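You operate a simulated robot arm through the tools that you are given. There is no shell and no other tool. Be economical: measure what you need, move in short steps, check, and stop when the job is done.

You are at the controls of a simulated two-armed robot. One attempt, no reset.

JOB
Sort out what stands mixed on the top of the arm service bench. At the end: the two coil springs from the top of the arm service bench are on the top of the marking bench; the three brass shims from the top of the arm service bench are on the top of the service table; whatever was shut is shut again. Leave all else as you found it, and nothing knocked over. Set down upright: coil spring.

The check looks at the end state, three seconds after you hand in, the way a careful person would. Anything else that was tipped, shoved, dropped, spilled or broken makes it a failure.

ROBOT AND FRAMES
Two 7-joint arms with two-finger parallel grippers on one trunk, on a base that drives. Base frame: it is fixed to the floor where the robot stands at the start and does not move with it; the origin is under the middle of the robot, x ahead of it, y to its left, z up; the surface under the hand at the start is at about z = 900. Lengths are in mm, angles in rad, forces in N, time in s.
The left shoulder is at the start at [60, 143, 991], the right one opposite. With the tool pointing down near the work surface each hand reaches from about 320 to 740 mm from the robot's upright axis, wherever it stands, measured 20 degrees to its own side. Places, roughly: top of the marking bench [3600, -600, 900]; top of the service table [-1500, 700, 800]. Payload 1.57 kg a hand.
The tool frame of a hand sits at the grasp point between the pads (the TCP): z along the fingers, y along the line on which they close. The tips reach 30 mm beyond it. The gripper opens to 110 mm. The fingers are 24 mm wide and 12 mm thick; the gripper's body (48 by 112 mm) begins 78 mm behind the TCP.
Orientation is that of the tool frame in the base frame, as a unit quaternion [x, y, z, w]. With the fingers straight down and closing along the base's y, the tool's x points along the base's -x, its y along +y and its z along -z.

CONTROLS
- The arms move only by the tool apply_moves. It takes "left_steps", "right_steps" or both (then of equal length, played together; a hand with none holds still); each is a list of rows, each a list of 3 entries, a list of its own where there are three numbers: the turn, a rotation vector about the tool's x, y, z in rad, then the shift along the tool's x, y, z in mm, then the gripper command, from -1 (shut) to 1 (fully open), values between in proportion. In form: [[[rx, ry, rz], [dx, dy, dz], jaw], ...]. A call has 1 to 20 rows; each row shifts and turns the commanded pose from where the row before left it, along the tool's axes as they then stand. Rows are played at 5 a second. More than 50 mm and 0.15 rad between two rows, or a gripper value outside its range, and nothing of the call is played. Where a pose cannot be reached the arm comes as near as it can. A force on the tool above 40 N (or 10 N above the force at the start of the call, whichever is more), or a blocked arm, ends the call early, and 0.2 s more pass. The fingers move at their own pace (about 45 mm/s each) and stop on an object; they squeeze with about 38 N. The grip force told is the motor's: it shows also when the fingers shut on nothing. Time passes only in rows, and 0.2 s behind the last, so rows that do not move let the fingers close. The reply holds the time, the measured pose of the TCP, the force on the tool along the base axes, the opening and the grip force, in the units named above and with some noise, with the torque about the TCP (base axes, N m) and any sound that the robot's microphone picked up.
- Cameras (640 x 400 px; columns grow to the right, rows downward): "scene" is now at [53.2, 14, 1605.7]; the picture's right is [0.15, -0.99, 0.00], its down [-0.70, -0.11, -0.71] and it looks along [0.70, 0.11, -0.71] (base axes); focal length 250 px, centre (320, 200). "left" rides on the left gripper at [70, -16, -141] in its tool frame; the picture's right is [0.23, 0.97, 0.00], its down [-0.86, 0.20, -0.48] and it looks along [-0.47, 0.11, 0.88] (tool axes); focal length 222 px, centre (320, 200). "right" rides on the right gripper at [70, 16, -141] in its tool frame; the picture's right is [-0.23, 0.97, 0.00], its down [-0.85, -0.20, -0.48] and it looks along [-0.47, -0.11, 0.88] (tool axes); focal length 222 px, centre (320, 200). There is no depth. A picture from a camera that has moved, and an enlarged one, comes with that camera's place and axes in the base frame and with its lens.
- camera(camera): a new picture of that camera. The clock stands still meanwhile.
- raise_lower(by): slides the trunk up (or, below 0, down) by that many mm; the arms and the scene camera ride with it, the base frame stays. It gives what a move gives, with no picture.
- roll_base(legs): drives the robot by 1 to 6 legs, each [ahead, left, turn to the left] in mm, mm and rad, along the robot's own axes; the way and the turn of a leg run together, so that a leg with both is an arc; at most 1500 mm and 3.142 rad a leg. The arms and the cameras ride along, it lands a little off, and it stops where it bumps. It gives what a move gives.
- pan_tilt(pan, tilt): turns the head with the scene camera to pan (to the left, within 1.501 rad either way) and tilt (down, from -0.506 to 1.204), counted from straight ahead of the robot. It gives what a move gives.
- inspect(camera, box): a new picture of the part [left, top, right, bottom] of that camera's present view, enlarged. The clock stands still meanwhile.
- finish_job(): hands the job in; it is judged then, once.

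Work in short steps. Places have to be worked out from the pictures, the camera data and where the tool is seen: move nearer, look again, correct. Check each grasp and each placing, and mend what went wrong. You have 165 turns and 118 pictures in all, those below and enlarged ones among them. Open the grippers and draw the arms clear of the work before you hand the job in, unless the task says otherwise; then end with one line.

The tools are called after "Call:" as name(argument=value, ...) on one line, values as JSON. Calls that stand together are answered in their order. apply_moves: Moves the arms, as the interface text tells. Its arguments: {"type":"object","properties":{"left_steps":{"type":"array"},"right_steps":{"type":"array"}},"required":[]} The other tools are called the same way: raise_lower (by) slides the trunk up or down; roll_base (legs) drives the base; pan_tilt (pan, tilt) turns the head that bears the scene camera; camera (camera) takes a picture; inspect (camera, box) takes an enlarged picture of a part of a camera's view; finish_job () hands the job in.

At the start:

```text
t: 0.0
left_ee_pos: [375.5, 267.5, 1176.7]
left_tool_rot: [0.0, 1.0, 0.0, 0.0]
left_contact_force: [-0.4, 1.2, -0.2]
left_moment: [0.0, -0.03, 0.01]
left_gripper_width: 110.1
left_gripper_force: 0.1
right_ee_pos: [508.8, -152.9, 1167.1]
right_tool_rot: [0.0, 1.0, 0.001, 0.001]
right_contact_force: [0.1, 0.2, -0.1]
right_moment: [0.0, -0.02, -0.03]
right_gripper_width: 110.0
right_gripper_force: 0.1
trunk travel left (down, up): [-590.0, 0.0]
robot x, y, heading: [0.4, -3.0, -0.005]
head pan, tilt: [0.154, 0.784]
```

scene: 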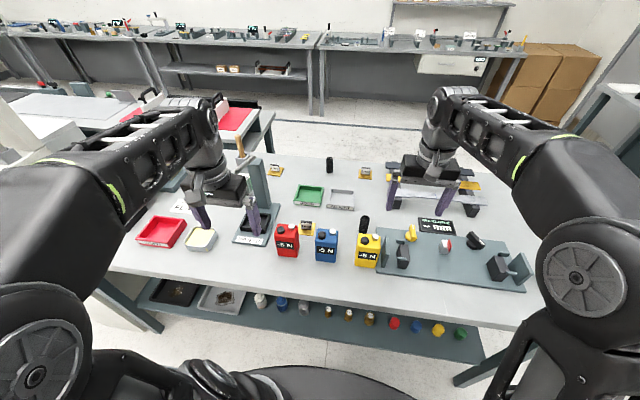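
right: 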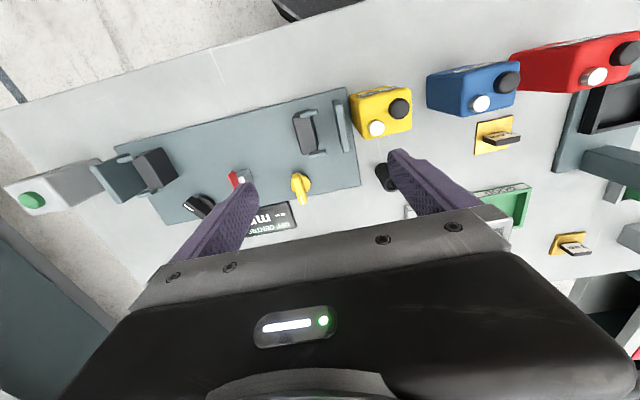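
left: 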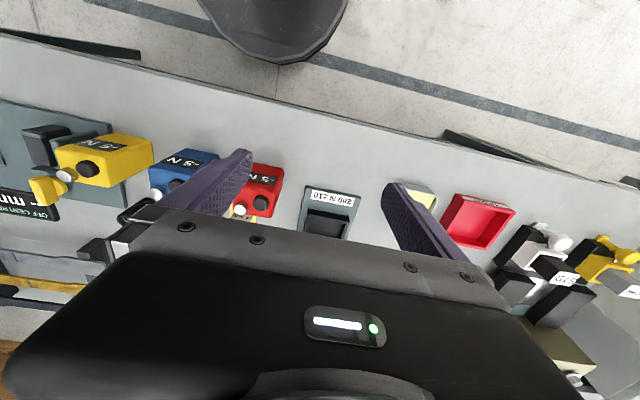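

The bench ahead holds many items; I look closer at the middle of the scene.

Call:
inspect(camera="scene", box=[240, 140, 400, 240])

Call:
inspect(camera="scene", box=[340, 160, 540, 300])

Call:
inspect(camera="scene", box=[120, 150, 320, 290])

```text
4.00 times, centred on (320, 190) of scene
camera zoom: at [53.2, 14.0, 1605.7], right [0.15, -0.99, 0.0], down [-0.7, -0.11, -0.71], along [0.7, 0.11, -0.71], focal length 1000 px, centre (320, 240)
```

zoom: 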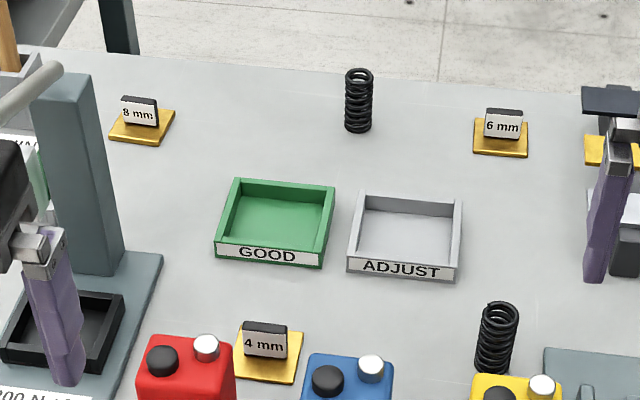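

```text
2.86 times, centred on (440, 230) of scene
camera zoom: at [53.2, 14.0, 1605.7], right [0.15, -0.99, 0.0], down [-0.7, -0.11, -0.71], along [0.7, 0.11, -0.71], focal length 714 px, centre (-23, 114)
```

zoom: 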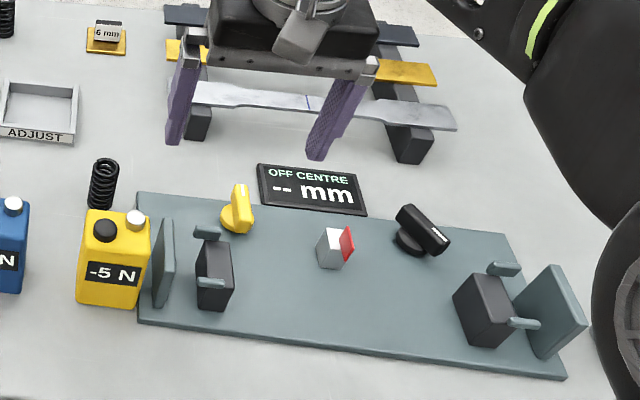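

```text
2.86 times, centred on (220, 220) of scene
camera zoom: at [53.2, 14.0, 1605.7], right [0.15, -0.99, 0.0], down [-0.7, -0.11, -0.71], along [0.7, 0.11, -0.71], focal length 714 px, centre (606, 143)
```

zoom: 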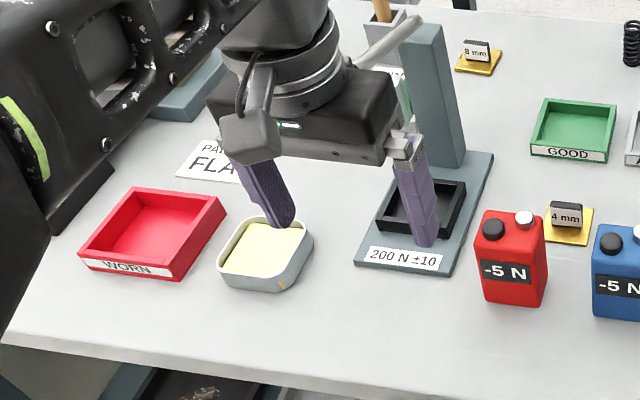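

I see springs at about (942,104) and (622,-57), and shims 8 at (900,345), 6 at (942,-56), 4 at (602,144). Next I survey the room for driving routes.

Call:
pan_tilt(pan=1.5, tilt=0.4)

Call:
camera(camera="scene")

Call:
pan_tilt(pan=0.6, tilt=0.4)

Call:
camera(camera="scene")

Call:
pan_tilt(pan=-0.3, tilt=0.4)

Call:
camera(camera="scene")

Call:
pan_tilt(pan=-1.4, tilt=0.4)

Call:
camera(camera="scene")

```text
t: 1.5
left_ee_pos: [376.0, 268.1, 1177.4]
left_tool_rot: [0.0, 1.0, 0.0, 0.0]
left_contact_force: [0.2, -1.1, -0.8]
left_moment: [-0.02, -0.02, 0.0]
left_gripper_width: 109.8
left_gripper_force: 0.0
right_ee_pos: [510.3, -153.1, 1168.3]
right_tool_rot: [-0.001, 1.0, -0.001, 0.0]
right_contact_force: [-0.1, -0.4, 0.0]
right_moment: [-0.03, 0.0, 0.01]
right_gripper_width: 109.9
right_gripper_force: 0.0
trunk travel left (down, up): [-590.0, 0.0]
robot x, y, heading: [-0.7, -0.8, 0.003]
head pan, tilt: [1.499, 0.4]
```

```text
111 pictures are left
camera scene: at [-20.6, 94.0, 1639.4], right [1.0, -0.07, 0.0], down [-0.03, -0.39, -0.92], along [0.07, 0.92, -0.39], focal length 250 px, centre (320, 200)
```

scene: 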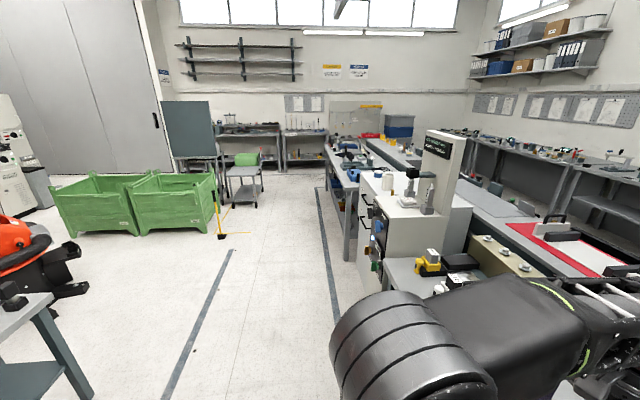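

```text
t: 2.7
left_ee_pos: [376.2, 266.5, 1176.6]
left_tool_rot: [0.001, 1.0, 0.0, 0.0]
left_contact_force: [0.2, 0.5, -1.1]
left_moment: [-0.03, 0.0, 0.0]
left_gripper_width: 110.2
left_gripper_force: 0.0
right_ee_pos: [508.8, -152.8, 1167.3]
right_tool_rot: [0.0, 1.0, 0.0, 0.001]
right_contact_force: [-0.8, -0.4, -1.2]
right_moment: [0.0, -0.02, -0.03]
right_gripper_width: 109.8
right_gripper_force: 0.0
trunk travel left (down, up): [-590.0, 0.0]
robot x, y, heading: [3.3, 1.1, -0.001]
head pan, tilt: [0.6, 0.4]
```

```text
110 pictures are left
camera scene: at [49.1, 54.0, 1639.4], right [0.57, -0.82, 0.0], down [-0.32, -0.22, -0.92], along [0.76, 0.52, -0.39], focal length 250 px, centre (320, 200)
```

scene: 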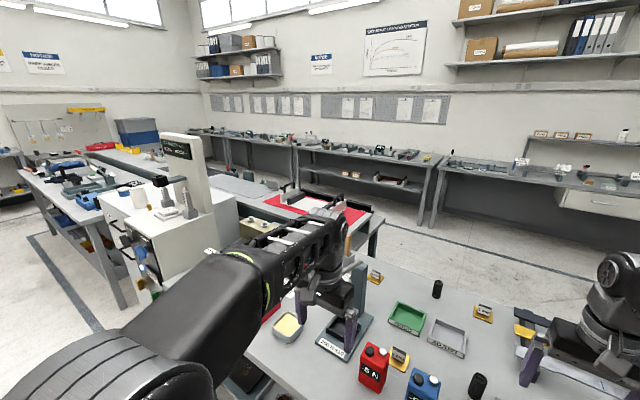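

```text
t: 3.9
left_ee_pos: [375.8, 267.6, 1177.2]
left_tool_rot: [0.001, 1.0, 0.0, 0.0]
left_contact_force: [-0.2, -0.2, -0.2]
left_moment: [-0.01, 0.0, 0.04]
left_gripper_width: 110.0
left_gripper_force: 0.1
right_ee_pos: [510.6, -153.9, 1168.3]
right_tool_rot: [0.0, 1.0, 0.0, 0.001]
right_contact_force: [-0.1, 0.0, -0.2]
right_moment: [-0.01, 0.02, -0.01]
right_gripper_width: 110.1
right_gripper_force: 0.1
trunk travel left (down, up): [-590.0, 0.0]
robot x, y, heading: [-0.6, -0.8, 0.001]
head pan, tilt: [-0.3, 0.4]
```

```text
109 pictures are left
camera scene: at [61.2, -25.7, 1639.4], right [-0.29, -0.96, 0.0], down [-0.37, 0.11, -0.92], along [0.88, -0.27, -0.39], focal length 250 px, centre (320, 200)
```

scene: 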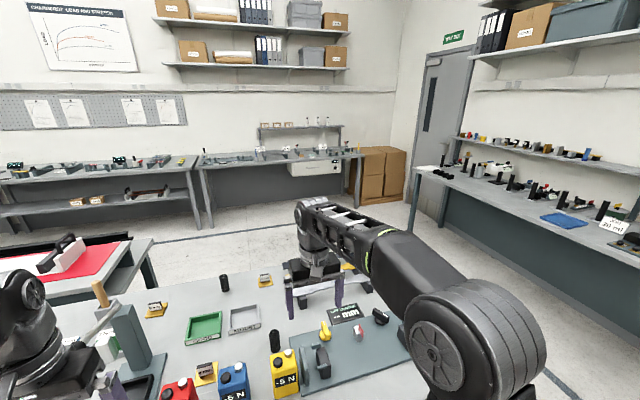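

```text
t: 5.2
left_ee_pos: [376.7, 267.5, 1177.4]
left_tool_rot: [0.0, 1.0, 0.001, 0.001]
left_contact_force: [-0.2, 0.7, 0.3]
left_moment: [0.0, -0.02, 0.01]
left_gripper_width: 110.0
left_gripper_force: 0.0
right_ee_pos: [510.3, -153.8, 1168.1]
right_tool_rot: [-0.001, 1.0, 0.0, 0.002]
right_contact_force: [-1.0, 0.0, 0.3]
right_moment: [0.0, -0.02, -0.01]
right_gripper_width: 110.2
right_gripper_force: 0.2
trunk travel left (down, up): [-590.0, 0.0]
robot x, y, heading: [-0.3, -2.4, -0.004]
head pan, tilt: [-1.4, 0.4]
```

```text
108 pictures are left
camera scene: at [-11.4, -89.7, 1639.4], right [-0.99, -0.17, 0.0], down [-0.07, 0.38, -0.92], along [0.16, -0.91, -0.39], focal length 250 px, centre (320, 200)
```

scene: 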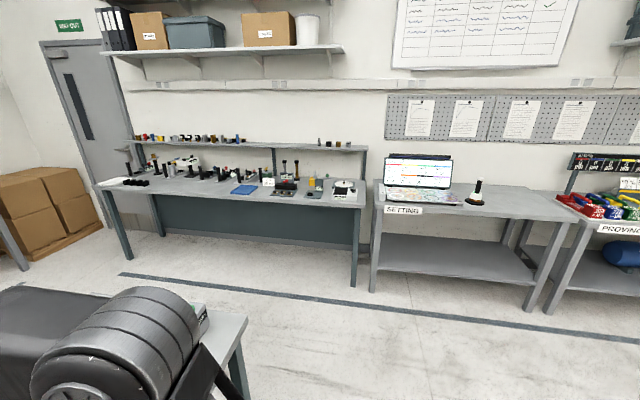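

The marking bench is at the far wall and the service table is behind on my left. I move the left hand above the 4 mm shim, staying high, then look.

Call:
apply_moves(left_steps=[[[0, 0, 0], [-37, -20.5, 0], 1], [[0, 0, 0], [-37, -20.5, 0], 1], [[0, 0, 0], [-37, -20.5, 0], 1], [[0, 0, 0], [-37, -20.5, 0], 1], [[0, 0, 0], [-37, -20.5, 0], 1], [[0, 0, 0], [-37, -20.5, 0], 1], [[0, 0, 0], [0, 0, 40], 1], [[0, 0, 0], [0, 0, 20], 1]])

Call:
camera(camera="left")

Call:
pan_tilt(pan=0.1, tilt=0.85)

Call:
camera(camera="scene")

```text
t: 7.0
left_ee_pos: [561.6, 144.9, 1077.8]
left_tool_rot: [0.0, 1.0, -0.001, 0.0]
left_contact_force: [-0.2, -0.5, 0.0]
left_moment: [0.01, -0.01, 0.01]
left_gripper_width: 109.7
left_gripper_force: 0.1
left hand out of reach, approached as far as the arm can: row 4, 5, 6
right_ee_pos: [508.6, -153.8, 1167.0]
right_tool_rot: [0.0, 1.0, 0.001, 0.001]
right_contact_force: [-0.5, -0.1, 0.2]
right_moment: [0.03, -0.03, 0.0]
right_gripper_width: 109.9
right_gripper_force: 0.0
trunk travel left (down, up): [-590.0, 0.0]
robot x, y, heading: [1.2, -0.4, 0.0]
head pan, tilt: [-1.4, 0.4]
```

```text
107 pictures are left
camera left: at [492.0, 127.7, 1220.4], right [-0.23, 0.97, 0.0], down [0.85, 0.2, 0.48], along [0.47, 0.11, -0.88], focal length 222 px, centre (320, 200)
```

left: 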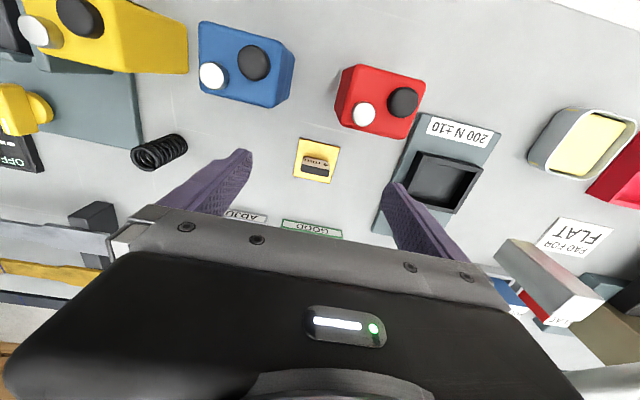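

```text
t: 8.6
left_ee_pos: [562.5, 143.7, 1078.6]
left_tool_rot: [0.0, 1.0, 0.001, 0.0]
left_contact_force: [-0.8, -0.1, 0.4]
left_moment: [-0.01, -0.02, -0.02]
left_gripper_width: 110.1
left_gripper_force: 0.1
right_ee_pos: [508.9, -153.7, 1168.1]
right_tool_rot: [-0.001, 1.0, -0.001, 0.001]
right_contact_force: [0.2, 0.6, -0.1]
right_moment: [-0.02, 0.02, -0.02]
right_gripper_width: 110.0
right_gripper_force: 0.2
trunk travel left (down, up): [-590.0, 0.0]
robot x, y, heading: [-0.4, -0.9, -0.0]
head pan, tilt: [0.099, 0.85]
```

```text
106 pictures are left
camera scene: at [50.6, 9.3, 1600.3], right [0.1, -1.0, 0.0], down [-0.75, -0.07, -0.66], along [0.66, 0.07, -0.75], focal length 250 px, centre (320, 200)
```

scene: 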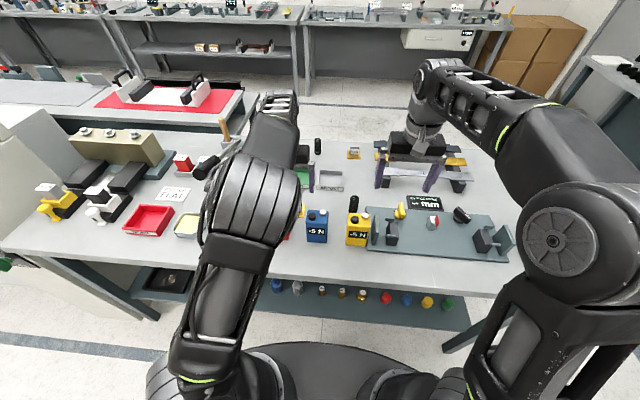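

The shim lies at about (601,147). I come over it and lower to z≈985 for a closer look.

Call:
apply_moves(left_steps=[[[0, 0, 0], [-20, 1, 30], 1], [[0, 0, 0], [-20, 1, 30], 1], [[0, 0, 0], [0, 0, 33], 0.3], [[0, 0, 0], [0, 0, 0], 0.3]])

Call:
camera(camera="left")

```text
t: 9.6
left_ee_pos: [593.0, 142.3, 985.1]
left_tool_rot: [0.001, 1.0, 0.001, 0.002]
left_contact_force: [0.3, 0.4, -0.4]
left_moment: [0.0, 0.0, 0.02]
left_gripper_width: 71.4
left_gripper_force: 0.1
left hand out of reach, approached as far as the arm can: row 2
right_ee_pos: [509.7, -154.0, 1168.0]
right_tool_rot: [0.0, 1.0, 0.0, 0.001]
right_contact_force: [0.5, -0.5, 1.0]
right_moment: [0.03, -0.02, 0.01]
right_gripper_width: 109.9
right_gripper_force: 0.1
trunk travel left (down, up): [-590.0, 0.0]
robot x, y, heading: [-0.4, -3.7, -0.003]
head pan, tilt: [0.099, 0.85]
```

```text
105 pictures are left
camera left: at [522.1, 125.7, 1127.0], right [-0.23, 0.97, 0.0], down [0.85, 0.2, 0.48], along [0.47, 0.11, -0.88], focal length 222 px, centre (320, 200)
```

left: 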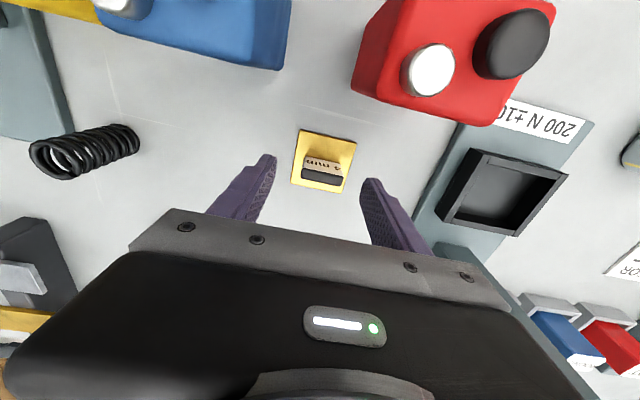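

The tag is at about (600,146), aligned with the base axes. I align and lower so the tips straddle the tag just above the plate, then close.

Call:
apply_moves(left_steps=[[[0, 0, 0], [-7, 4, 15], 0.3], [[0, 0, 0], [0, 0, 16], 0.2], [[0, 0, 0], [0, 0, 16], 0.2], [[0, 0, 0], [0, 0, 0], 0.2]])

Call:
camera(camera="left")

Call:
inspect(camera="scene", box=[230, 130, 400, 250])

```text
t: 10.6
left_ee_pos: [586.6, 141.1, 937.9]
left_tool_rot: [0.0, 1.0, 0.001, 0.0]
left_contact_force: [1.0, -0.3, 0.1]
left_moment: [0.0, -0.03, 0.0]
left_gripper_width: 66.1
left_gripper_force: 0.0
left hand out of reach, approached as far as the arm can: row 1, 3
right_ee_pos: [510.5, -154.9, 1168.6]
right_tool_rot: [0.0, 1.0, -0.001, 0.001]
right_contact_force: [-0.2, 0.4, 0.4]
right_moment: [-0.02, 0.0, 0.05]
right_gripper_width: 110.3
right_gripper_force: 0.1
trunk travel left (down, up): [-590.0, 0.0]
robot x, y, heading: [-0.7, -0.3, 0.001]
head pan, tilt: [0.099, 0.85]
```

```text
104 pictures are left
camera left: at [516.6, 123.5, 1080.6], right [-0.23, 0.97, 0.0], down [0.85, 0.2, 0.48], along [0.47, 0.11, -0.88], focal length 222 px, centre (320, 200)
```

left: 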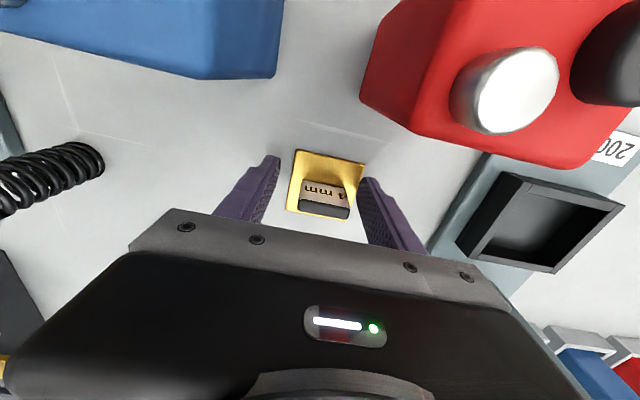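

```text
3.33 times, centred on (315, 190) of scene
camera zoom: at [50.4, 9.3, 1600.3], right [0.1, -1.0, 0.0], down [-0.75, -0.07, -0.66], along [0.66, 0.07, -0.75], focal length 833 px, centre (337, 233)
```

zoom: 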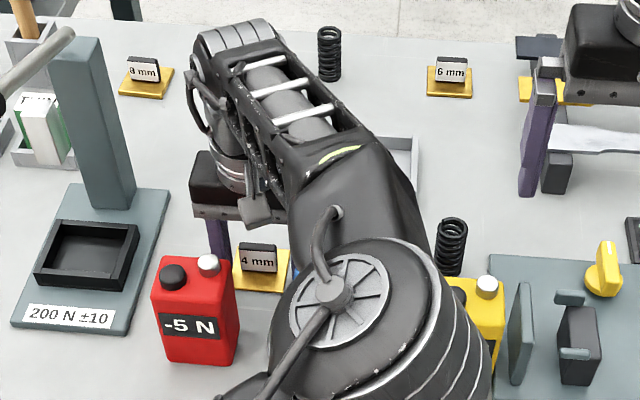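

The left hand stopped about 13 mm short in x. I tilt the fingers slightly forward to gain reach and move to the tag.

Call:
apply_moves(left_steps=[[[0, 0, 0], [0, 2, -6], 0.2], [[0, -0.1, 0], [0, 0, 0], 0.2], [[0, -0.1, 0], [0, 0, 0], 0.2], [[0, 0, 0], [-7, 2, 0], 0.2], [[0, 0, 0], [-7, 1, 1], 0.2], [[0, 0, 0], [0, 0, 4], 0.2], [[0, 0, 0], [0, 0, 0], 0.2]])

Call:
camera(camera="left")

```text
t: 12.2
left_ee_pos: [603.8, 147.1, 943.5]
left_tool_rot: [0.001, 0.995, 0.0, 0.1]
left_contact_force: [-0.1, 1.8, 0.0]
left_moment: [0.0, 0.02, 0.03]
left_gripper_width: 66.0
left_gripper_force: 0.0
right_ee_pos: [510.2, -153.1, 1167.8]
right_tool_rot: [0.0, 1.0, 0.001, 0.001]
right_contact_force: [0.9, -0.6, -0.4]
right_moment: [0.05, -0.01, 0.0]
right_gripper_width: 110.1
right_gripper_force: 0.1
trunk travel left (down, up): [-590.0, 0.0]
robot x, y, heading: [-0.7, -1.4, 0.002]
head pan, tilt: [0.099, 0.85]
```

```text
102 pictures are left
camera left: at [506.7, 130.9, 1069.2], right [-0.22, 0.97, -0.05], down [0.74, 0.2, 0.64], along [0.63, 0.11, -0.77], focal length 222 px, centre (320, 200)
```

left: 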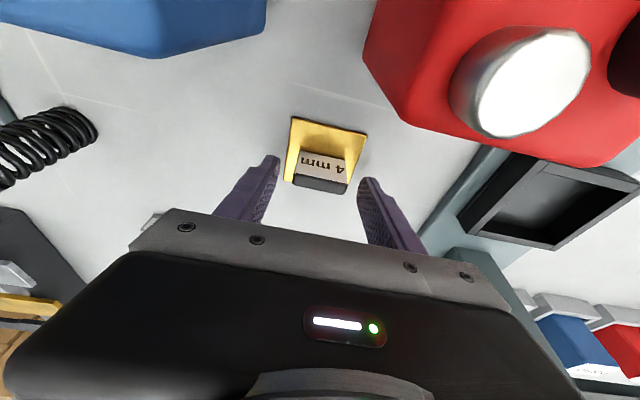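

The tilt worked, and the tips are now about 9 mm too far forward. I back off, lower a little and close on the tag.

Call:
apply_moves(left_steps=[[[0, 0, 0], [9, -1, 0], 0.2], [[0, 0, 0], [0, 0, 4], 0.2], [[0, 0, 0], [0, 0, 0], -0.1], [[0, 0, 0], [0, 0, 0], -0.5], [[0, 0, 0], [0, 0, 0], -1], [[0, 0, 0], [0, 0, 0], -1]])

Call:
camera(camera="left")

```text
t: 13.6
left_ee_pos: [595.8, 144.7, 936.8]
left_tool_rot: [0.0, 0.995, 0.0, 0.1]
left_contact_force: [-1.0, -0.1, 1.8]
left_moment: [0.01, -0.06, 0.0]
left_gripper_width: 39.7
left_gripper_force: 34.3
right_ee_pos: [510.0, -154.4, 1168.6]
right_tool_rot: [0.0, 1.0, 0.001, 0.001]
right_contact_force: [1.0, 0.5, 0.5]
right_moment: [0.01, 0.0, -0.01]
right_gripper_width: 109.9
right_gripper_force: 0.0
trunk travel left (down, up): [-590.0, 0.0]
robot x, y, heading: [-0.6, -0.1, 0.001]
head pan, tilt: [0.099, 0.85]
```

```text
101 pictures are left
camera left: at [498.3, 128.6, 1062.6], right [-0.22, 0.97, -0.05], down [0.74, 0.2, 0.64], along [0.63, 0.11, -0.77], focal length 222 px, centre (320, 200)
```

left: 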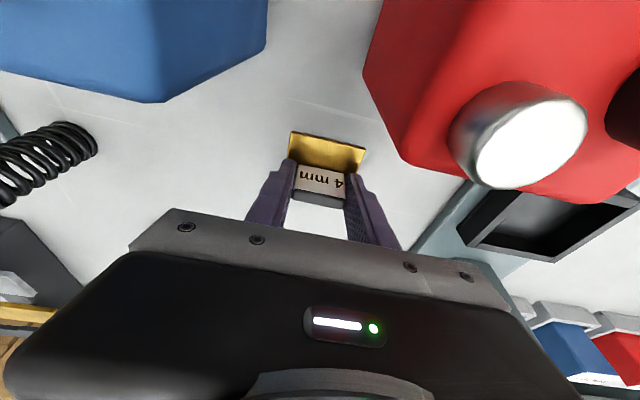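

Grip is firm on the tag (39.7 mm). I lift and then draw back to a tucked height.

Call:
apply_moves(left_steps=[[[0, 0, 0], [0, 0, -30], -1], [[0, 0, 0], [0, 0, -40], -1], [[0, 0, 0], [0, 0, -40], -1], [[0, 0, 0], [0, 0, -40], -1], [[0, 0.1, 0], [20, 0, -30], -1], [[0, 0.1, 0], [35, 0, 0], -1], [[0, 0, 0], [40, 20, 0], -1], [[0, 0, 0], [40, 20, 0], -1], [[0, 0, 0], [0, 20, 0], -1]])

Call:
camera(camera="left")

Call:
camera(camera="scene")

```text
t: 15.6
left_ee_pos: [426.7, 209.7, 1106.6]
left_tool_rot: [0.0, 1.0, 0.0, 0.0]
left_contact_force: [0.1, -0.1, 0.1]
left_moment: [0.04, -0.03, -0.02]
left_gripper_width: 0.0
left_gripper_force: 21.2
right_ee_pos: [511.3, -153.1, 1168.1]
right_tool_rot: [0.001, 1.0, 0.0, 0.001]
right_contact_force: [0.4, 0.3, 0.0]
right_moment: [0.04, 0.02, 0.01]
right_gripper_width: 109.8
right_gripper_force: 0.1
trunk travel left (down, up): [-590.0, 0.0]
robot x, y, heading: [-0.4, 1.9, 0.002]
head pan, tilt: [0.099, 0.85]
```

```text
100 pictures are left
camera left: at [356.3, 193.2, 1249.4], right [-0.23, 0.97, 0.0], down [0.86, 0.2, 0.48], along [0.47, 0.11, -0.88], focal length 222 px, centre (320, 200)
```

left: 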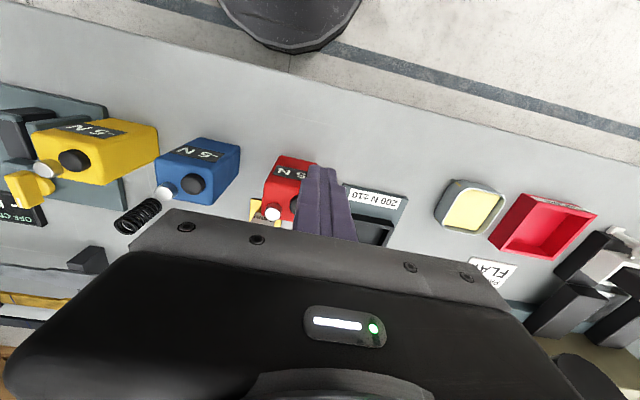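

```text
99 pictures are left
camera scene: at [51.2, 10.1, 1600.2], right [0.1, -1.0, 0.0], down [-0.75, -0.07, -0.66], along [0.66, 0.07, -0.75], focal length 250 px, centre (320, 200)
```

scene: 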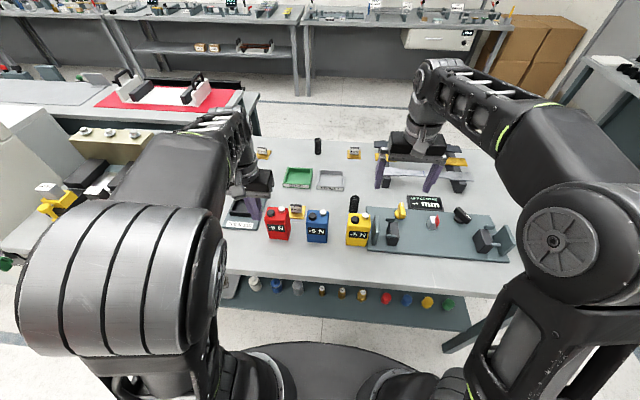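

The shim slipped out of the grip early in the lift. I check where it is now.

Call:
inspect(camera="scene", box=[240, 180, 380, 260])

Call:
pan_tilt(pan=0, tilt=1.2)

Call:
camera(camera="scene")

```text
4.57 times, centred on (310, 220) of scene
camera zoom: at [51.2, 10.1, 1600.2], right [0.1, -1.0, 0.0], down [-0.75, -0.07, -0.66], along [0.66, 0.07, -0.75], focal length 1142 px, centre (366, 109)
```

zoom: 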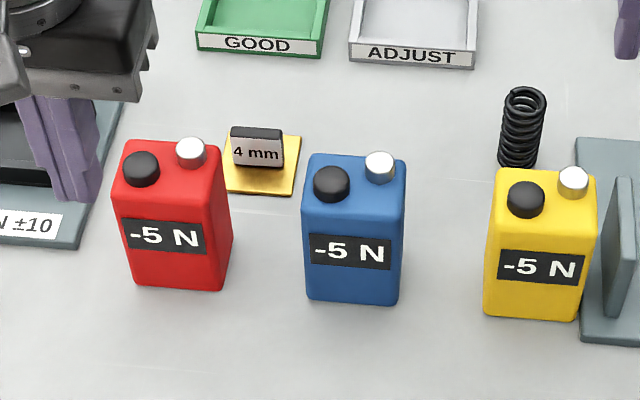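

```text
t: 16.5
left_ee_pos: [425.4, 209.5, 1107.5]
left_tool_rot: [0.0, 1.0, -0.001, -0.001]
left_contact_force: [0.3, 1.0, 0.9]
left_moment: [-0.02, 0.0, -0.01]
left_gripper_width: 0.0
left_gripper_force: 21.1
right_ee_pos: [510.5, -153.7, 1167.7]
right_tool_rot: [0.0, 1.0, 0.0, 0.0]
right_contact_force: [0.3, 0.0, -0.2]
right_moment: [-0.02, -0.01, -0.01]
right_gripper_width: 109.8
right_gripper_force: 0.1
trunk travel left (down, up): [-590.0, 0.0]
robot x, y, heading: [-1.5, 4.6, -0.002]
head pan, tilt: [0.0, 1.201]
```

```text
97 pictures are left
camera scene: at [28.8, 1.7, 1576.6], right [0.0, -1.0, 0.0], down [-0.93, 0.0, -0.36], along [0.36, 0.0, -0.93], focal length 250 px, centre (320, 200)
```

scene: 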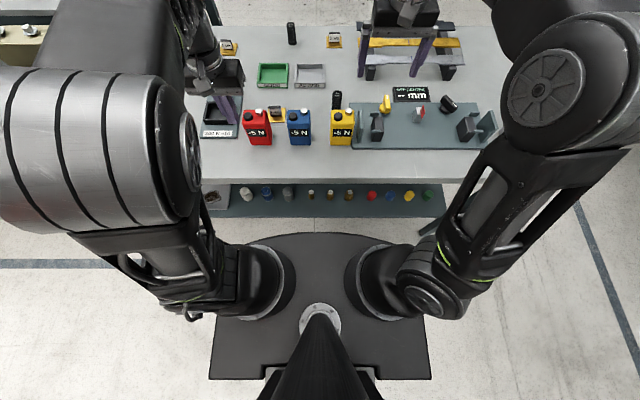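

The shim is still standing in place, undisturbed. I'll grip it through the tag's thickness instead, so I turn the left wrist 90° while it is clear.

Call:
apply_moves(left_steps=[[[0, 0, -0.143], [0, 0, 0], 0], [[0, 0, -0.143], [0, 0, 0], 0], [[0, 0, -0.143], [0, 0, 0], 0], [[0, 0, -0.143], [0, 0, 0], 0], [[0, 0, -0.143], [0, 0, 0], 0], [[0, 0, -0.143], [0, 0, 0], 0], [[0, 0, -0.143], [0, 0, 0], 0], [[0, 0, -0.143], [0, 0, 0], 0], [[0, 0, -0.143], [0, 0, 0], 0], [[0, 0, -0.143], [0, 0, 0], 0], [[0, 0, -0.1408], [0, 0, 0], 0]])

```text
t: 18.9
left_ee_pos: [423.7, 204.0, 1106.5]
left_tool_rot: [0.708, -0.706, 0.0, 0.0]
left_contact_force: [0.4, 0.7, -0.9]
left_moment: [0.0, 0.0, -0.02]
left_gripper_width: 55.2
left_gripper_force: 0.0
right_ee_pos: [510.2, -153.0, 1168.4]
right_tool_rot: [0.0, 1.0, 0.0, 0.001]
right_contact_force: [0.0, 0.2, 0.2]
right_moment: [0.0, 0.0, 0.0]
right_gripper_width: 110.0
right_gripper_force: 0.0
trunk travel left (down, up): [-590.0, 0.0]
robot x, y, heading: [-1.1, -1.7, -0.001]
head pan, tilt: [0.0, 1.201]
```

Rotated cleanly. I move over the shim with a slight forward tilt, then lower to look.

Call:
apply_moves(left_steps=[[[0, 0, 0], [14, -35, 0], 0], [[0, 0, 0], [14, -35, 0], 0], [[0.1, 0, 0], [14, -35, 0], 0], [[0.1, 0, 0], [12, -35, 0], 0], [[0, 0, 0], [0, -20, 35], 0], [[0, 0, 0], [0, 0, 35], 0], [[0, 0, 0], [0, 0, 30], 0], [[0, 0, 0], [0, 0, 0], 0]])

Call:
camera(camera="left")

```text
t: 20.7
left_ee_pos: [603.3, 150.5, 1014.4]
left_tool_rot: [0.704, -0.703, 0.071, -0.071]
left_contact_force: [0.4, -0.5, 0.0]
left_moment: [0.01, -0.01, -0.02]
left_gripper_width: 55.0
left_gripper_force: 0.1
right_ee_pos: [508.4, -152.7, 1168.7]
right_tool_rot: [0.0, 1.0, 0.0, 0.001]
right_contact_force: [0.2, 0.2, 0.1]
right_moment: [0.01, 0.0, 0.03]
right_gripper_width: 109.9
right_gripper_force: 0.0
trunk travel left (down, up): [-590.0, 0.0]
robot x, y, heading: [-1.2, -0.1, 0.001]
head pan, tilt: [0.0, 1.201]
```

```text
96 pictures are left
camera left: at [591.5, 80.6, 1158.0], right [-0.95, -0.23, -0.19], down [-0.29, 0.86, 0.43], along [0.07, 0.47, -0.88], focal length 222 px, centre (320, 200)
```

left: 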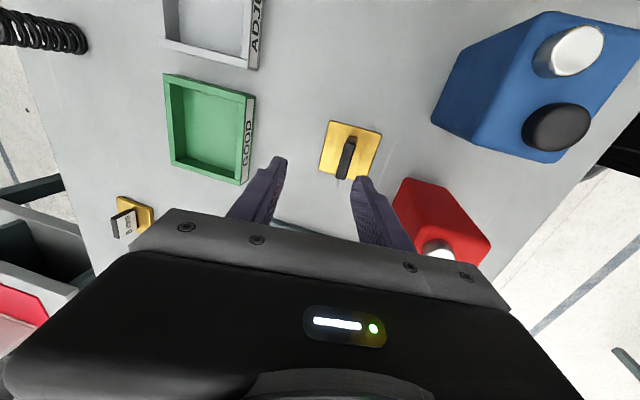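

The tag is at about (596,147), aligned with y. To grip its faces squarely I need the tool vertical, so I drive 25 mm ahead (about 45 mm gap available) to gain reach.

Call:
roll_base(legs=[[25, 0, 0]])

```text
t: 21.5
left_ee_pos: [629.9, 151.6, 1013.3]
left_tool_rot: [0.704, -0.703, 0.071, -0.071]
left_contact_force: [0.4, 0.3, -0.2]
left_moment: [0.02, 0.0, 0.01]
left_gripper_width: 55.0
left_gripper_force: 0.1
right_ee_pos: [535.9, -152.6, 1167.2]
right_tool_rot: [0.001, 1.0, 0.001, -0.001]
right_contact_force: [0.4, -0.1, 0.0]
right_moment: [0.01, 0.05, -0.03]
right_gripper_width: 110.2
right_gripper_force: 0.1
trunk travel left (down, up): [-590.0, 0.0]
robot x, y, heading: [26.1, 1.0, -0.004]
head pan, tilt: [0.0, 1.201]
```

Moved without bumping. I straighten the tool, centre over the tag and lower.

Call:
apply_moves(left_steps=[[[-0.1, 0, 0], [2, 16, 0], 0], [[-0.1, 0, 0], [2, 17, 0], 0], [[0, 0, 0], [0, 0, 30], 0], [[0, 0, 0], [0, 0, 10], 0], [[0, 0, 0], [0, 0, 0], 0]])

Call:
camera(camera="left")

```text
t: 22.7
left_ee_pos: [595.0, 146.9, 971.4]
left_tool_rot: [0.707, -0.707, 0.0, 0.0]
left_contact_force: [-0.2, -1.0, 0.4]
left_moment: [0.02, 0.01, -0.02]
left_gripper_width: 55.1
left_gripper_force: 0.1
right_ee_pos: [535.6, -153.0, 1167.7]
right_tool_rot: [0.0, 1.0, 0.0, 0.001]
right_contact_force: [-0.5, 0.6, 0.0]
right_moment: [0.01, 0.06, -0.01]
right_gripper_width: 109.8
right_gripper_force: 0.1
trunk travel left (down, up): [-590.0, 0.0]
robot x, y, heading: [25.0, -1.5, 0.001]
head pan, tilt: [0.0, 1.201]
```

```text
95 pictures are left
camera left: at [610.7, 76.3, 1112.7], right [-0.97, -0.23, 0.0], down [-0.2, 0.86, 0.48], along [-0.11, 0.47, -0.88], focal length 222 px, centre (320, 200)
```

left: 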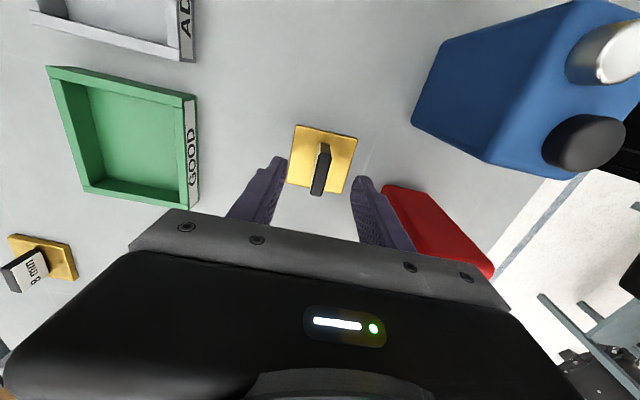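

The tag is centred between the fingers. I lower so the tips stop just above the plate and close.

Call:
apply_moves(left_steps=[[[0, 0, 0], [3, 0, 17], 0], [[0, 0, 0], [0, 0, 16], 0], [[0, 0, 0], [0, 0, 0], -0.5], [[0, 0, 0], [0, 0, 0], -1], [[0, 0, 0], [0, 0, 0], -1], [[0, 0, 0], [0, 0, 0], -1]])

Call:
apply_moves(left_steps=[[[0, 0, 0], [0, 0, -5], -1], [[0, 0, 0], [0, 0, -5], -1], [[0, 0, 0], [0, 0, -8], -1], [[0, 0, 0], [0, 0, -8], -1]])

Call:
camera(camera="left")

```text
t: 24.1
left_ee_pos: [595.6, 143.7, 938.0]
left_tool_rot: [0.707, -0.707, 0.0, 0.0]
left_contact_force: [0.4, 0.6, -0.6]
left_moment: [0.01, 0.01, 0.03]
left_gripper_width: 11.4
left_gripper_force: 24.9
right_ee_pos: [534.7, -153.2, 1168.2]
right_tool_rot: [-0.001, 1.0, 0.001, 0.001]
right_contact_force: [0.8, 0.2, -0.7]
right_moment: [0.0, -0.01, 0.0]
right_gripper_width: 110.2
right_gripper_force: 0.0
trunk travel left (down, up): [-590.0, 0.0]
robot x, y, heading: [23.2, -2.1, -0.0]
head pan, tilt: [0.0, 1.201]
```

```text
t: 25.1
left_ee_pos: [595.4, 144.2, 964.6]
left_tool_rot: [0.707, -0.707, 0.0, 0.001]
left_contact_force: [1.0, -0.3, -1.2]
left_moment: [0.0, -0.02, 0.01]
left_gripper_width: 11.3
left_gripper_force: 28.7
right_ee_pos: [534.9, -152.9, 1167.8]
right_tool_rot: [0.0, 1.0, 0.0, 0.001]
right_contact_force: [-0.5, 0.3, 0.4]
right_moment: [-0.01, 0.01, -0.01]
right_gripper_width: 110.0
right_gripper_force: 0.0
trunk travel left (down, up): [-590.0, 0.0]
robot x, y, heading: [25.7, 0.0, 0.004]
head pan, tilt: [0.0, 1.201]
```

```text
94 pictures are left
camera left: at [612.3, 73.9, 1105.9], right [-0.97, -0.23, 0.0], down [-0.2, 0.85, 0.48], along [-0.11, 0.47, -0.88], focal length 222 px, centre (320, 200)
```

left: 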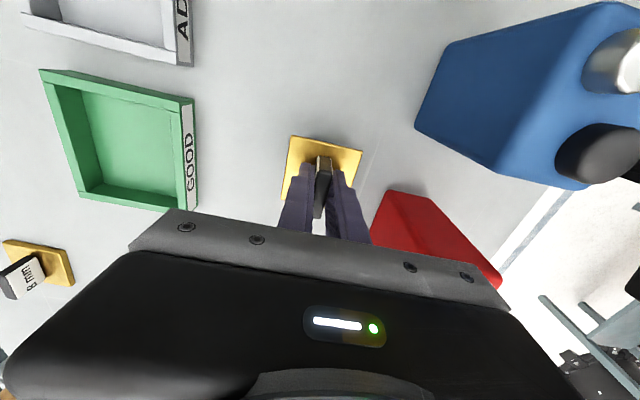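

The thickness grip holds (11.3 mm) and the shim rises. I lift higher and retract.

Call:
apply_moves(left_steps=[[[0, 0, 0], [0, 0, -20], -1], [[0, 0, 0], [0, 0, -25], -1], [[0, 0, 0], [0, 5, -25], -1], [[0, 0, 0], [0, 10, -25], -1], [[0, 0, 0], [0, 20, -25], -1], [[0, 0, 0], [-10, 30, -20], -1], [[0, 0, 0], [-20, 30, 0], -1], [[0, 0, 0], [-20, 30, 0], -1], [[0, 0, 0], [-20, 25, 0], -1], [[0, 0, 0], [0, 0, 0], -1]])

Call:
camera(camera="left")

```text
t: 27.3
left_ee_pos: [445.7, 215.8, 1099.7]
left_tool_rot: [-0.707, 0.707, 0.0, 0.0]
left_contact_force: [-0.1, -0.8, -0.9]
left_moment: [0.0, -0.01, -0.01]
left_gripper_width: 11.8
left_gripper_force: 28.6
right_ee_pos: [534.7, -153.5, 1169.4]
right_tool_rot: [0.0, 1.0, 0.001, 0.0]
right_contact_force: [0.6, -1.0, 0.1]
right_moment: [0.04, 0.02, 0.0]
right_gripper_width: 110.2
right_gripper_force: 0.0
trunk travel left (down, up): [-590.0, 0.0]
robot x, y, heading: [25.2, 1.0, -0.003]
head pan, tilt: [0.0, 1.201]
```

```text
93 pictures are left
camera left: at [461.7, 145.9, 1243.5], right [-0.97, -0.23, 0.0], down [-0.2, 0.86, 0.48], along [-0.11, 0.47, -0.88], focal length 222 px, centre (320, 200)
```

left: 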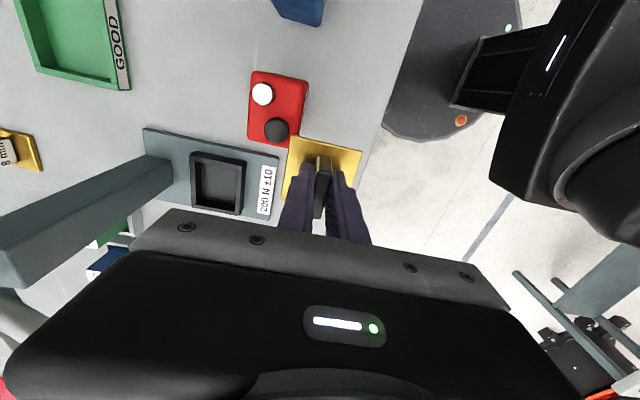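

Shim 4 is held in the left hand. Now the right hand goes above the near spring.

Call:
apply_moves(right_steps=[[[0, 0, 0], [-15, 24, 20], 0.5], [[0, 0, 0], [-15, 24, 20], 0.5], [[0, 0, 0], [-15, 24, 20], 0.5], [[0, 0, 0], [-15, 24, 25], 0.3], [[0, 0, 0], [-10, 0, 15], 0.3], [[0, 0, 0], [0, 0, 0], 0.3]])

Call:
camera(camera="right")

```text
t: 28.7
left_ee_pos: [443.8, 215.5, 1100.9]
left_tool_rot: [0.707, -0.707, 0.0, 0.0]
left_contact_force: [0.4, -0.1, -1.4]
left_moment: [-0.01, 0.0, -0.04]
left_gripper_width: 10.9
left_gripper_force: 29.4
right_ee_pos: [605.8, -57.8, 1066.0]
right_tool_rot: [0.001, 1.0, -0.001, 0.0]
right_contact_force: [0.0, -0.1, 0.7]
right_moment: [0.0, -0.02, 0.0]
right_gripper_width: 71.6
right_gripper_force: 0.0
trunk travel left (down, up): [-590.0, 0.0]
robot x, y, heading: [21.2, 0.6, 0.001]
head pan, tilt: [0.0, 1.201]
```

```text
92 pictures are left
camera right: at [535.9, -42.0, 1206.4], right [0.23, 0.97, 0.0], down [0.85, -0.2, 0.48], along [0.47, -0.11, -0.88], focal length 222 px, centre (320, 200)
```

right: 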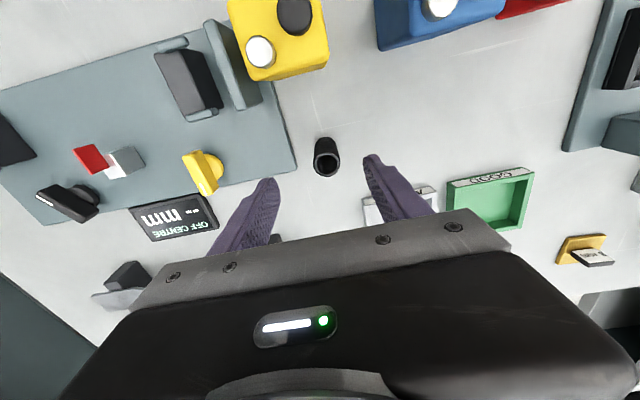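

The near spring is at about (622,-55). I tilt slightly for reach, approach and straddle it.

Call:
apply_moves(right_steps=[[[0, -0.13, 0], [-8, 1, 15], 0.3], [[0, 0, 0], [-8, 1, 25], 0.3], [[0, 0, 0], [4, 1, 25], 0.3], [[0, 0, 0], [4, 0, 25], 0.3], [[0, 0, 0], [3, 0, 20], 0.3], [[0, 0, 0], [0, 0, 0], 0.3]])

Call:
camera(camera="right")

```text
t: 30.1
left_ee_pos: [445.5, 216.2, 1101.3]
left_tool_rot: [-0.707, 0.707, 0.0, 0.001]
left_contact_force: [-0.2, 0.2, -2.0]
left_moment: [0.01, 0.0, -0.03]
left_gripper_width: 11.3
left_gripper_force: 28.9
right_ee_pos: [623.5, -55.8, 957.6]
right_tool_rot: [0.0, 0.998, 0.0, 0.066]
right_contact_force: [0.6, -0.4, 0.0]
right_moment: [0.03, 0.01, -0.02]
right_gripper_width: 71.6
right_gripper_force: 0.1
trunk travel left (down, up): [-590.0, 0.0]
robot x, y, heading: [22.9, 1.6, -0.001]
head pan, tilt: [0.0, 1.201]
```

```text
91 pictures are left
camera right: at [537.3, -38.7, 1087.6], right [0.22, 0.97, 0.03], down [0.78, -0.2, 0.59], along [0.58, -0.11, -0.81], focal length 222 px, centre (320, 200)
```

right: 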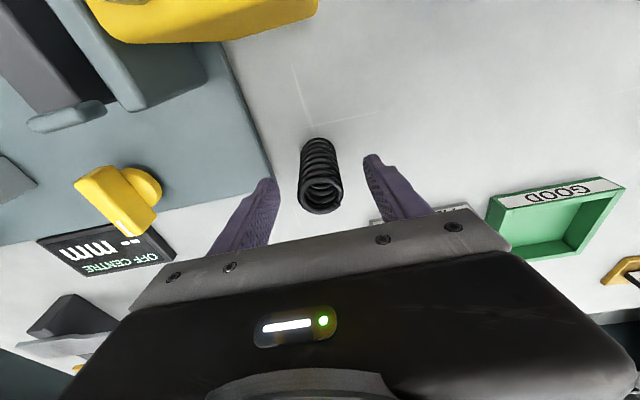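

Spring stands at about (618,-53). I nudge back, lower and close.

Call:
apply_moves(right_steps=[[[0, 0, 0], [8, 2, 6], 0.3], [[0, 0, 0], [0, 1, 6], 0.3], [[0, 0, 0], [0, 0, 0], 0], [[0, 0, 0], [0, 0, 0], -0.5], [[0, 0, 0], [0, 0, 0], -1], [[0, 0, 0], [0, 0, 0], -1]])

Call:
apply_moves(right_steps=[[[0, 0, 0], [0, 0, -5], -1], [[0, 0, 0], [0, 0, -8], -1], [[0, 0, 0], [0, 0, -12], -1], [[0, 0, 0], [0, 0, -12], -1]])

Call:
camera(camera="right")

```text
t: 31.5
left_ee_pos: [446.4, 215.8, 1101.8]
left_tool_rot: [-0.707, 0.708, -0.001, 0.0]
left_contact_force: [0.2, -1.2, -2.2]
left_moment: [0.02, -0.03, 0.03]
left_gripper_width: 11.5
left_gripper_force: 29.0
right_ee_pos: [617.1, -51.4, 944.3]
right_tool_rot: [0.001, 0.998, -0.001, 0.066]
right_contact_force: [0.3, 0.2, 0.8]
right_moment: [0.03, 0.02, -0.04]
right_gripper_width: 31.4
right_gripper_force: 26.2
trunk travel left (down, up): [-590.0, 0.0]
robot x, y, heading: [24.3, 3.4, -0.002]
head pan, tilt: [0.0, 1.201]
```

```text
t: 32.5
left_ee_pos: [444.2, 217.1, 1101.7]
left_tool_rot: [-0.707, 0.707, -0.001, 0.0]
left_contact_force: [0.2, 0.4, -1.6]
left_moment: [0.01, 0.01, -0.03]
left_gripper_width: 11.4
left_gripper_force: 29.0
right_ee_pos: [610.3, -50.4, 982.9]
right_tool_rot: [-0.001, 0.998, 0.0, 0.066]
right_contact_force: [0.3, -0.1, -0.2]
right_moment: [0.02, 0.0, -0.02]
right_gripper_width: 31.1
right_gripper_force: 37.9
trunk travel left (down, up): [-590.0, 0.0]
robot x, y, heading: [26.5, -2.0, -0.007]
head pan, tilt: [0.0, 1.201]
```

```text
90 pictures are left
camera right: at [523.5, -35.1, 1112.9], right [0.22, 0.97, 0.03], down [0.78, -0.2, 0.59], along [0.58, -0.11, -0.81], focal length 222 px, centre (320, 200)
```

right: 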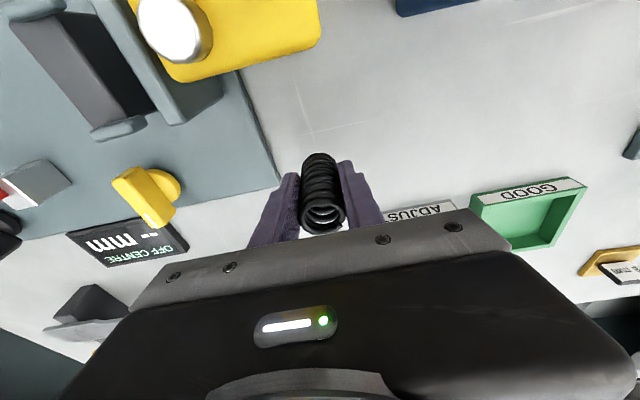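

The spring is held. I lift it clear and draw it back.

Call:
apply_moves(right_steps=[[[0, 0, 0], [0, 0, -25], -1], [[0, 0, 0], [0, 0, -30], -1], [[0, 0, 0], [0, 0, -30], -1], [[0, 0, 0], [0, -10, -30], -1], [[0, 0, 0], [20, -25, -20], -1], [[0, 0, 0], [30, -25, 0], -1], [[0, 0, 0], [30, -25, 0], -1], [[0, 0, 0], [30, -25, 0], -1], [[0, 0, 0], [20, -25, 0], -1], [[0, 0, 0], [0, 0, 0], -1]])

Call:
camera(camera="right")

Call:
camera(camera="scene")

```text
t: 34.7
left_ee_pos: [446.1, 216.4, 1100.2]
left_tool_rot: [-0.707, 0.707, -0.001, 0.0]
left_contact_force: [-0.7, -0.1, -1.0]
left_moment: [-0.02, 0.01, 0.0]
left_gripper_width: 11.5
left_gripper_force: 29.3
right_ee_pos: [462.7, -186.1, 1097.9]
right_tool_rot: [-0.001, 0.998, 0.0, 0.066]
right_contact_force: [-0.8, 0.3, 0.0]
right_moment: [0.0, 0.03, 0.03]
right_gripper_width: 31.2
right_gripper_force: 37.7
trunk travel left (down, up): [-590.0, 0.0]
robot x, y, heading: [23.8, 4.2, 0.008]
head pan, tilt: [0.0, 1.201]
```

```text
89 pictures are left
camera right: at [375.1, -169.3, 1229.1], right [0.22, 0.97, 0.03], down [0.78, -0.2, 0.59], along [0.58, -0.11, -0.81], focal length 222 px, centre (320, 200)
```

right: 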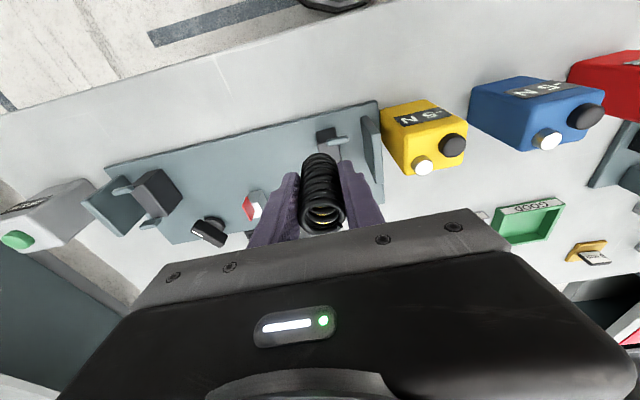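

```text
88 pictures are left
camera scene: at [54.0, 2.1, 1576.6], right [0.0, -1.0, 0.0], down [-0.93, 0.0, -0.36], along [0.36, 0.0, -0.93], focal length 250 px, centre (320, 200)
```

scene: 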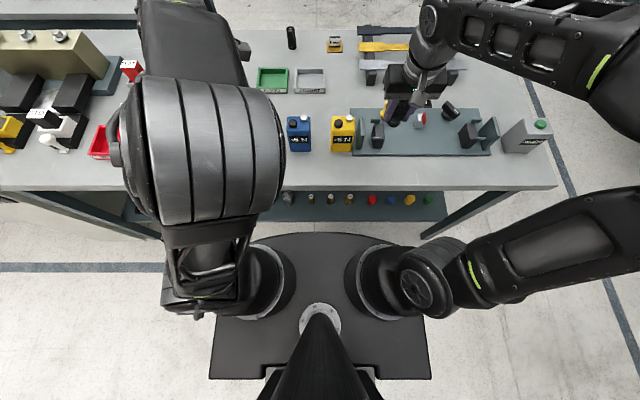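

Both are held. I back away from the bench, then turn left toward the service table.

Call:
roll_base(legs=[[-550, 0, 0], [0, 0, 2.5]])

Call:
pan_tilt(pan=0, tilt=0.6)

Call:
camera(camera="scene")

```text
t: 43.7
left_ee_pos: [-989.7, 85.8, 1102.1]
left_tool_rot: [0.899, 0.438, -0.001, 0.001]
left_contact_force: [-0.1, 0.4, -1.5]
left_moment: [-0.02, -0.01, -0.01]
left_gripper_width: 11.4
left_gripper_force: 28.8
right_ee_pos: [-756.3, 412.3, 1099.5]
right_tool_rot: [0.943, -0.325, -0.062, -0.021]
right_contact_force: [0.1, 0.2, -0.6]
right_moment: [-0.01, 0.02, 0.03]
right_gripper_width: 31.1
right_gripper_force: 38.1
trunk travel left (down, up): [-590.0, 0.0]
robot x, y, heading: [-524.0, -5.8, 2.476]
head pan, tilt: [0.0, 1.201]
```

```text
t: 44.7
left_ee_pos: [-990.4, 86.1, 1101.9]
left_tool_rot: [0.899, 0.438, 0.0, 0.0]
left_contact_force: [-0.3, 0.5, -1.0]
left_moment: [0.01, 0.0, -0.02]
left_gripper_width: 11.5
left_gripper_force: 29.1
right_ee_pos: [-756.3, 412.4, 1099.5]
right_tool_rot: [0.943, -0.325, -0.063, -0.022]
right_contact_force: [-0.3, 1.0, -0.8]
right_moment: [-0.01, 0.01, 0.0]
right_gripper_width: 31.0
right_gripper_force: 38.1
trunk travel left (down, up): [-590.0, 0.0]
robot x, y, heading: [-527.3, -1.9, 2.476]
head pan, tilt: [0.0, 0.6]
```

```text
87 pictures are left
camera scene: at [-569.2, 34.4, 1621.1], right [0.62, 0.79, 0.0], down [0.45, -0.35, -0.82], along [-0.65, 0.51, -0.57], focal length 250 px, centre (320, 200)
```

scene: 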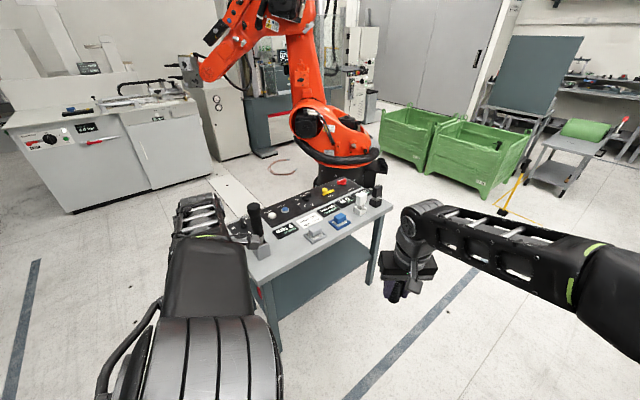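

The service table's near edge runs along x≈-1198 from y≈240 to 1035. I zoom in to find free space on it.

Call:
inspect(camera="scene", box=[220, 160, 400, 290])

```text
3.08 times, centred on (310, 225) of scene
camera zoom: at [-569.2, 34.4, 1621.1], right [0.62, 0.79, 0.0], down [0.45, -0.35, -0.82], along [-0.65, 0.51, -0.57], focal length 769 px, centre (351, 123)
```

zoom: 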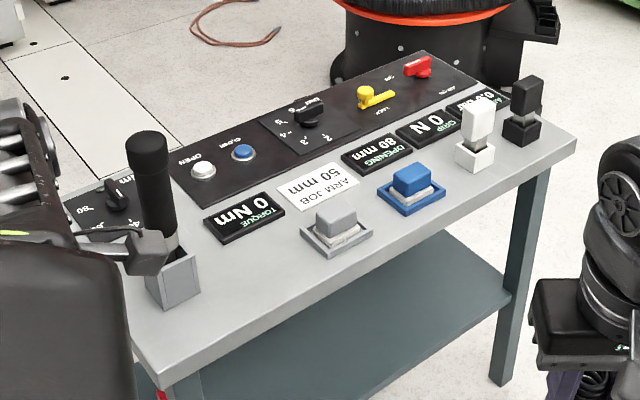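

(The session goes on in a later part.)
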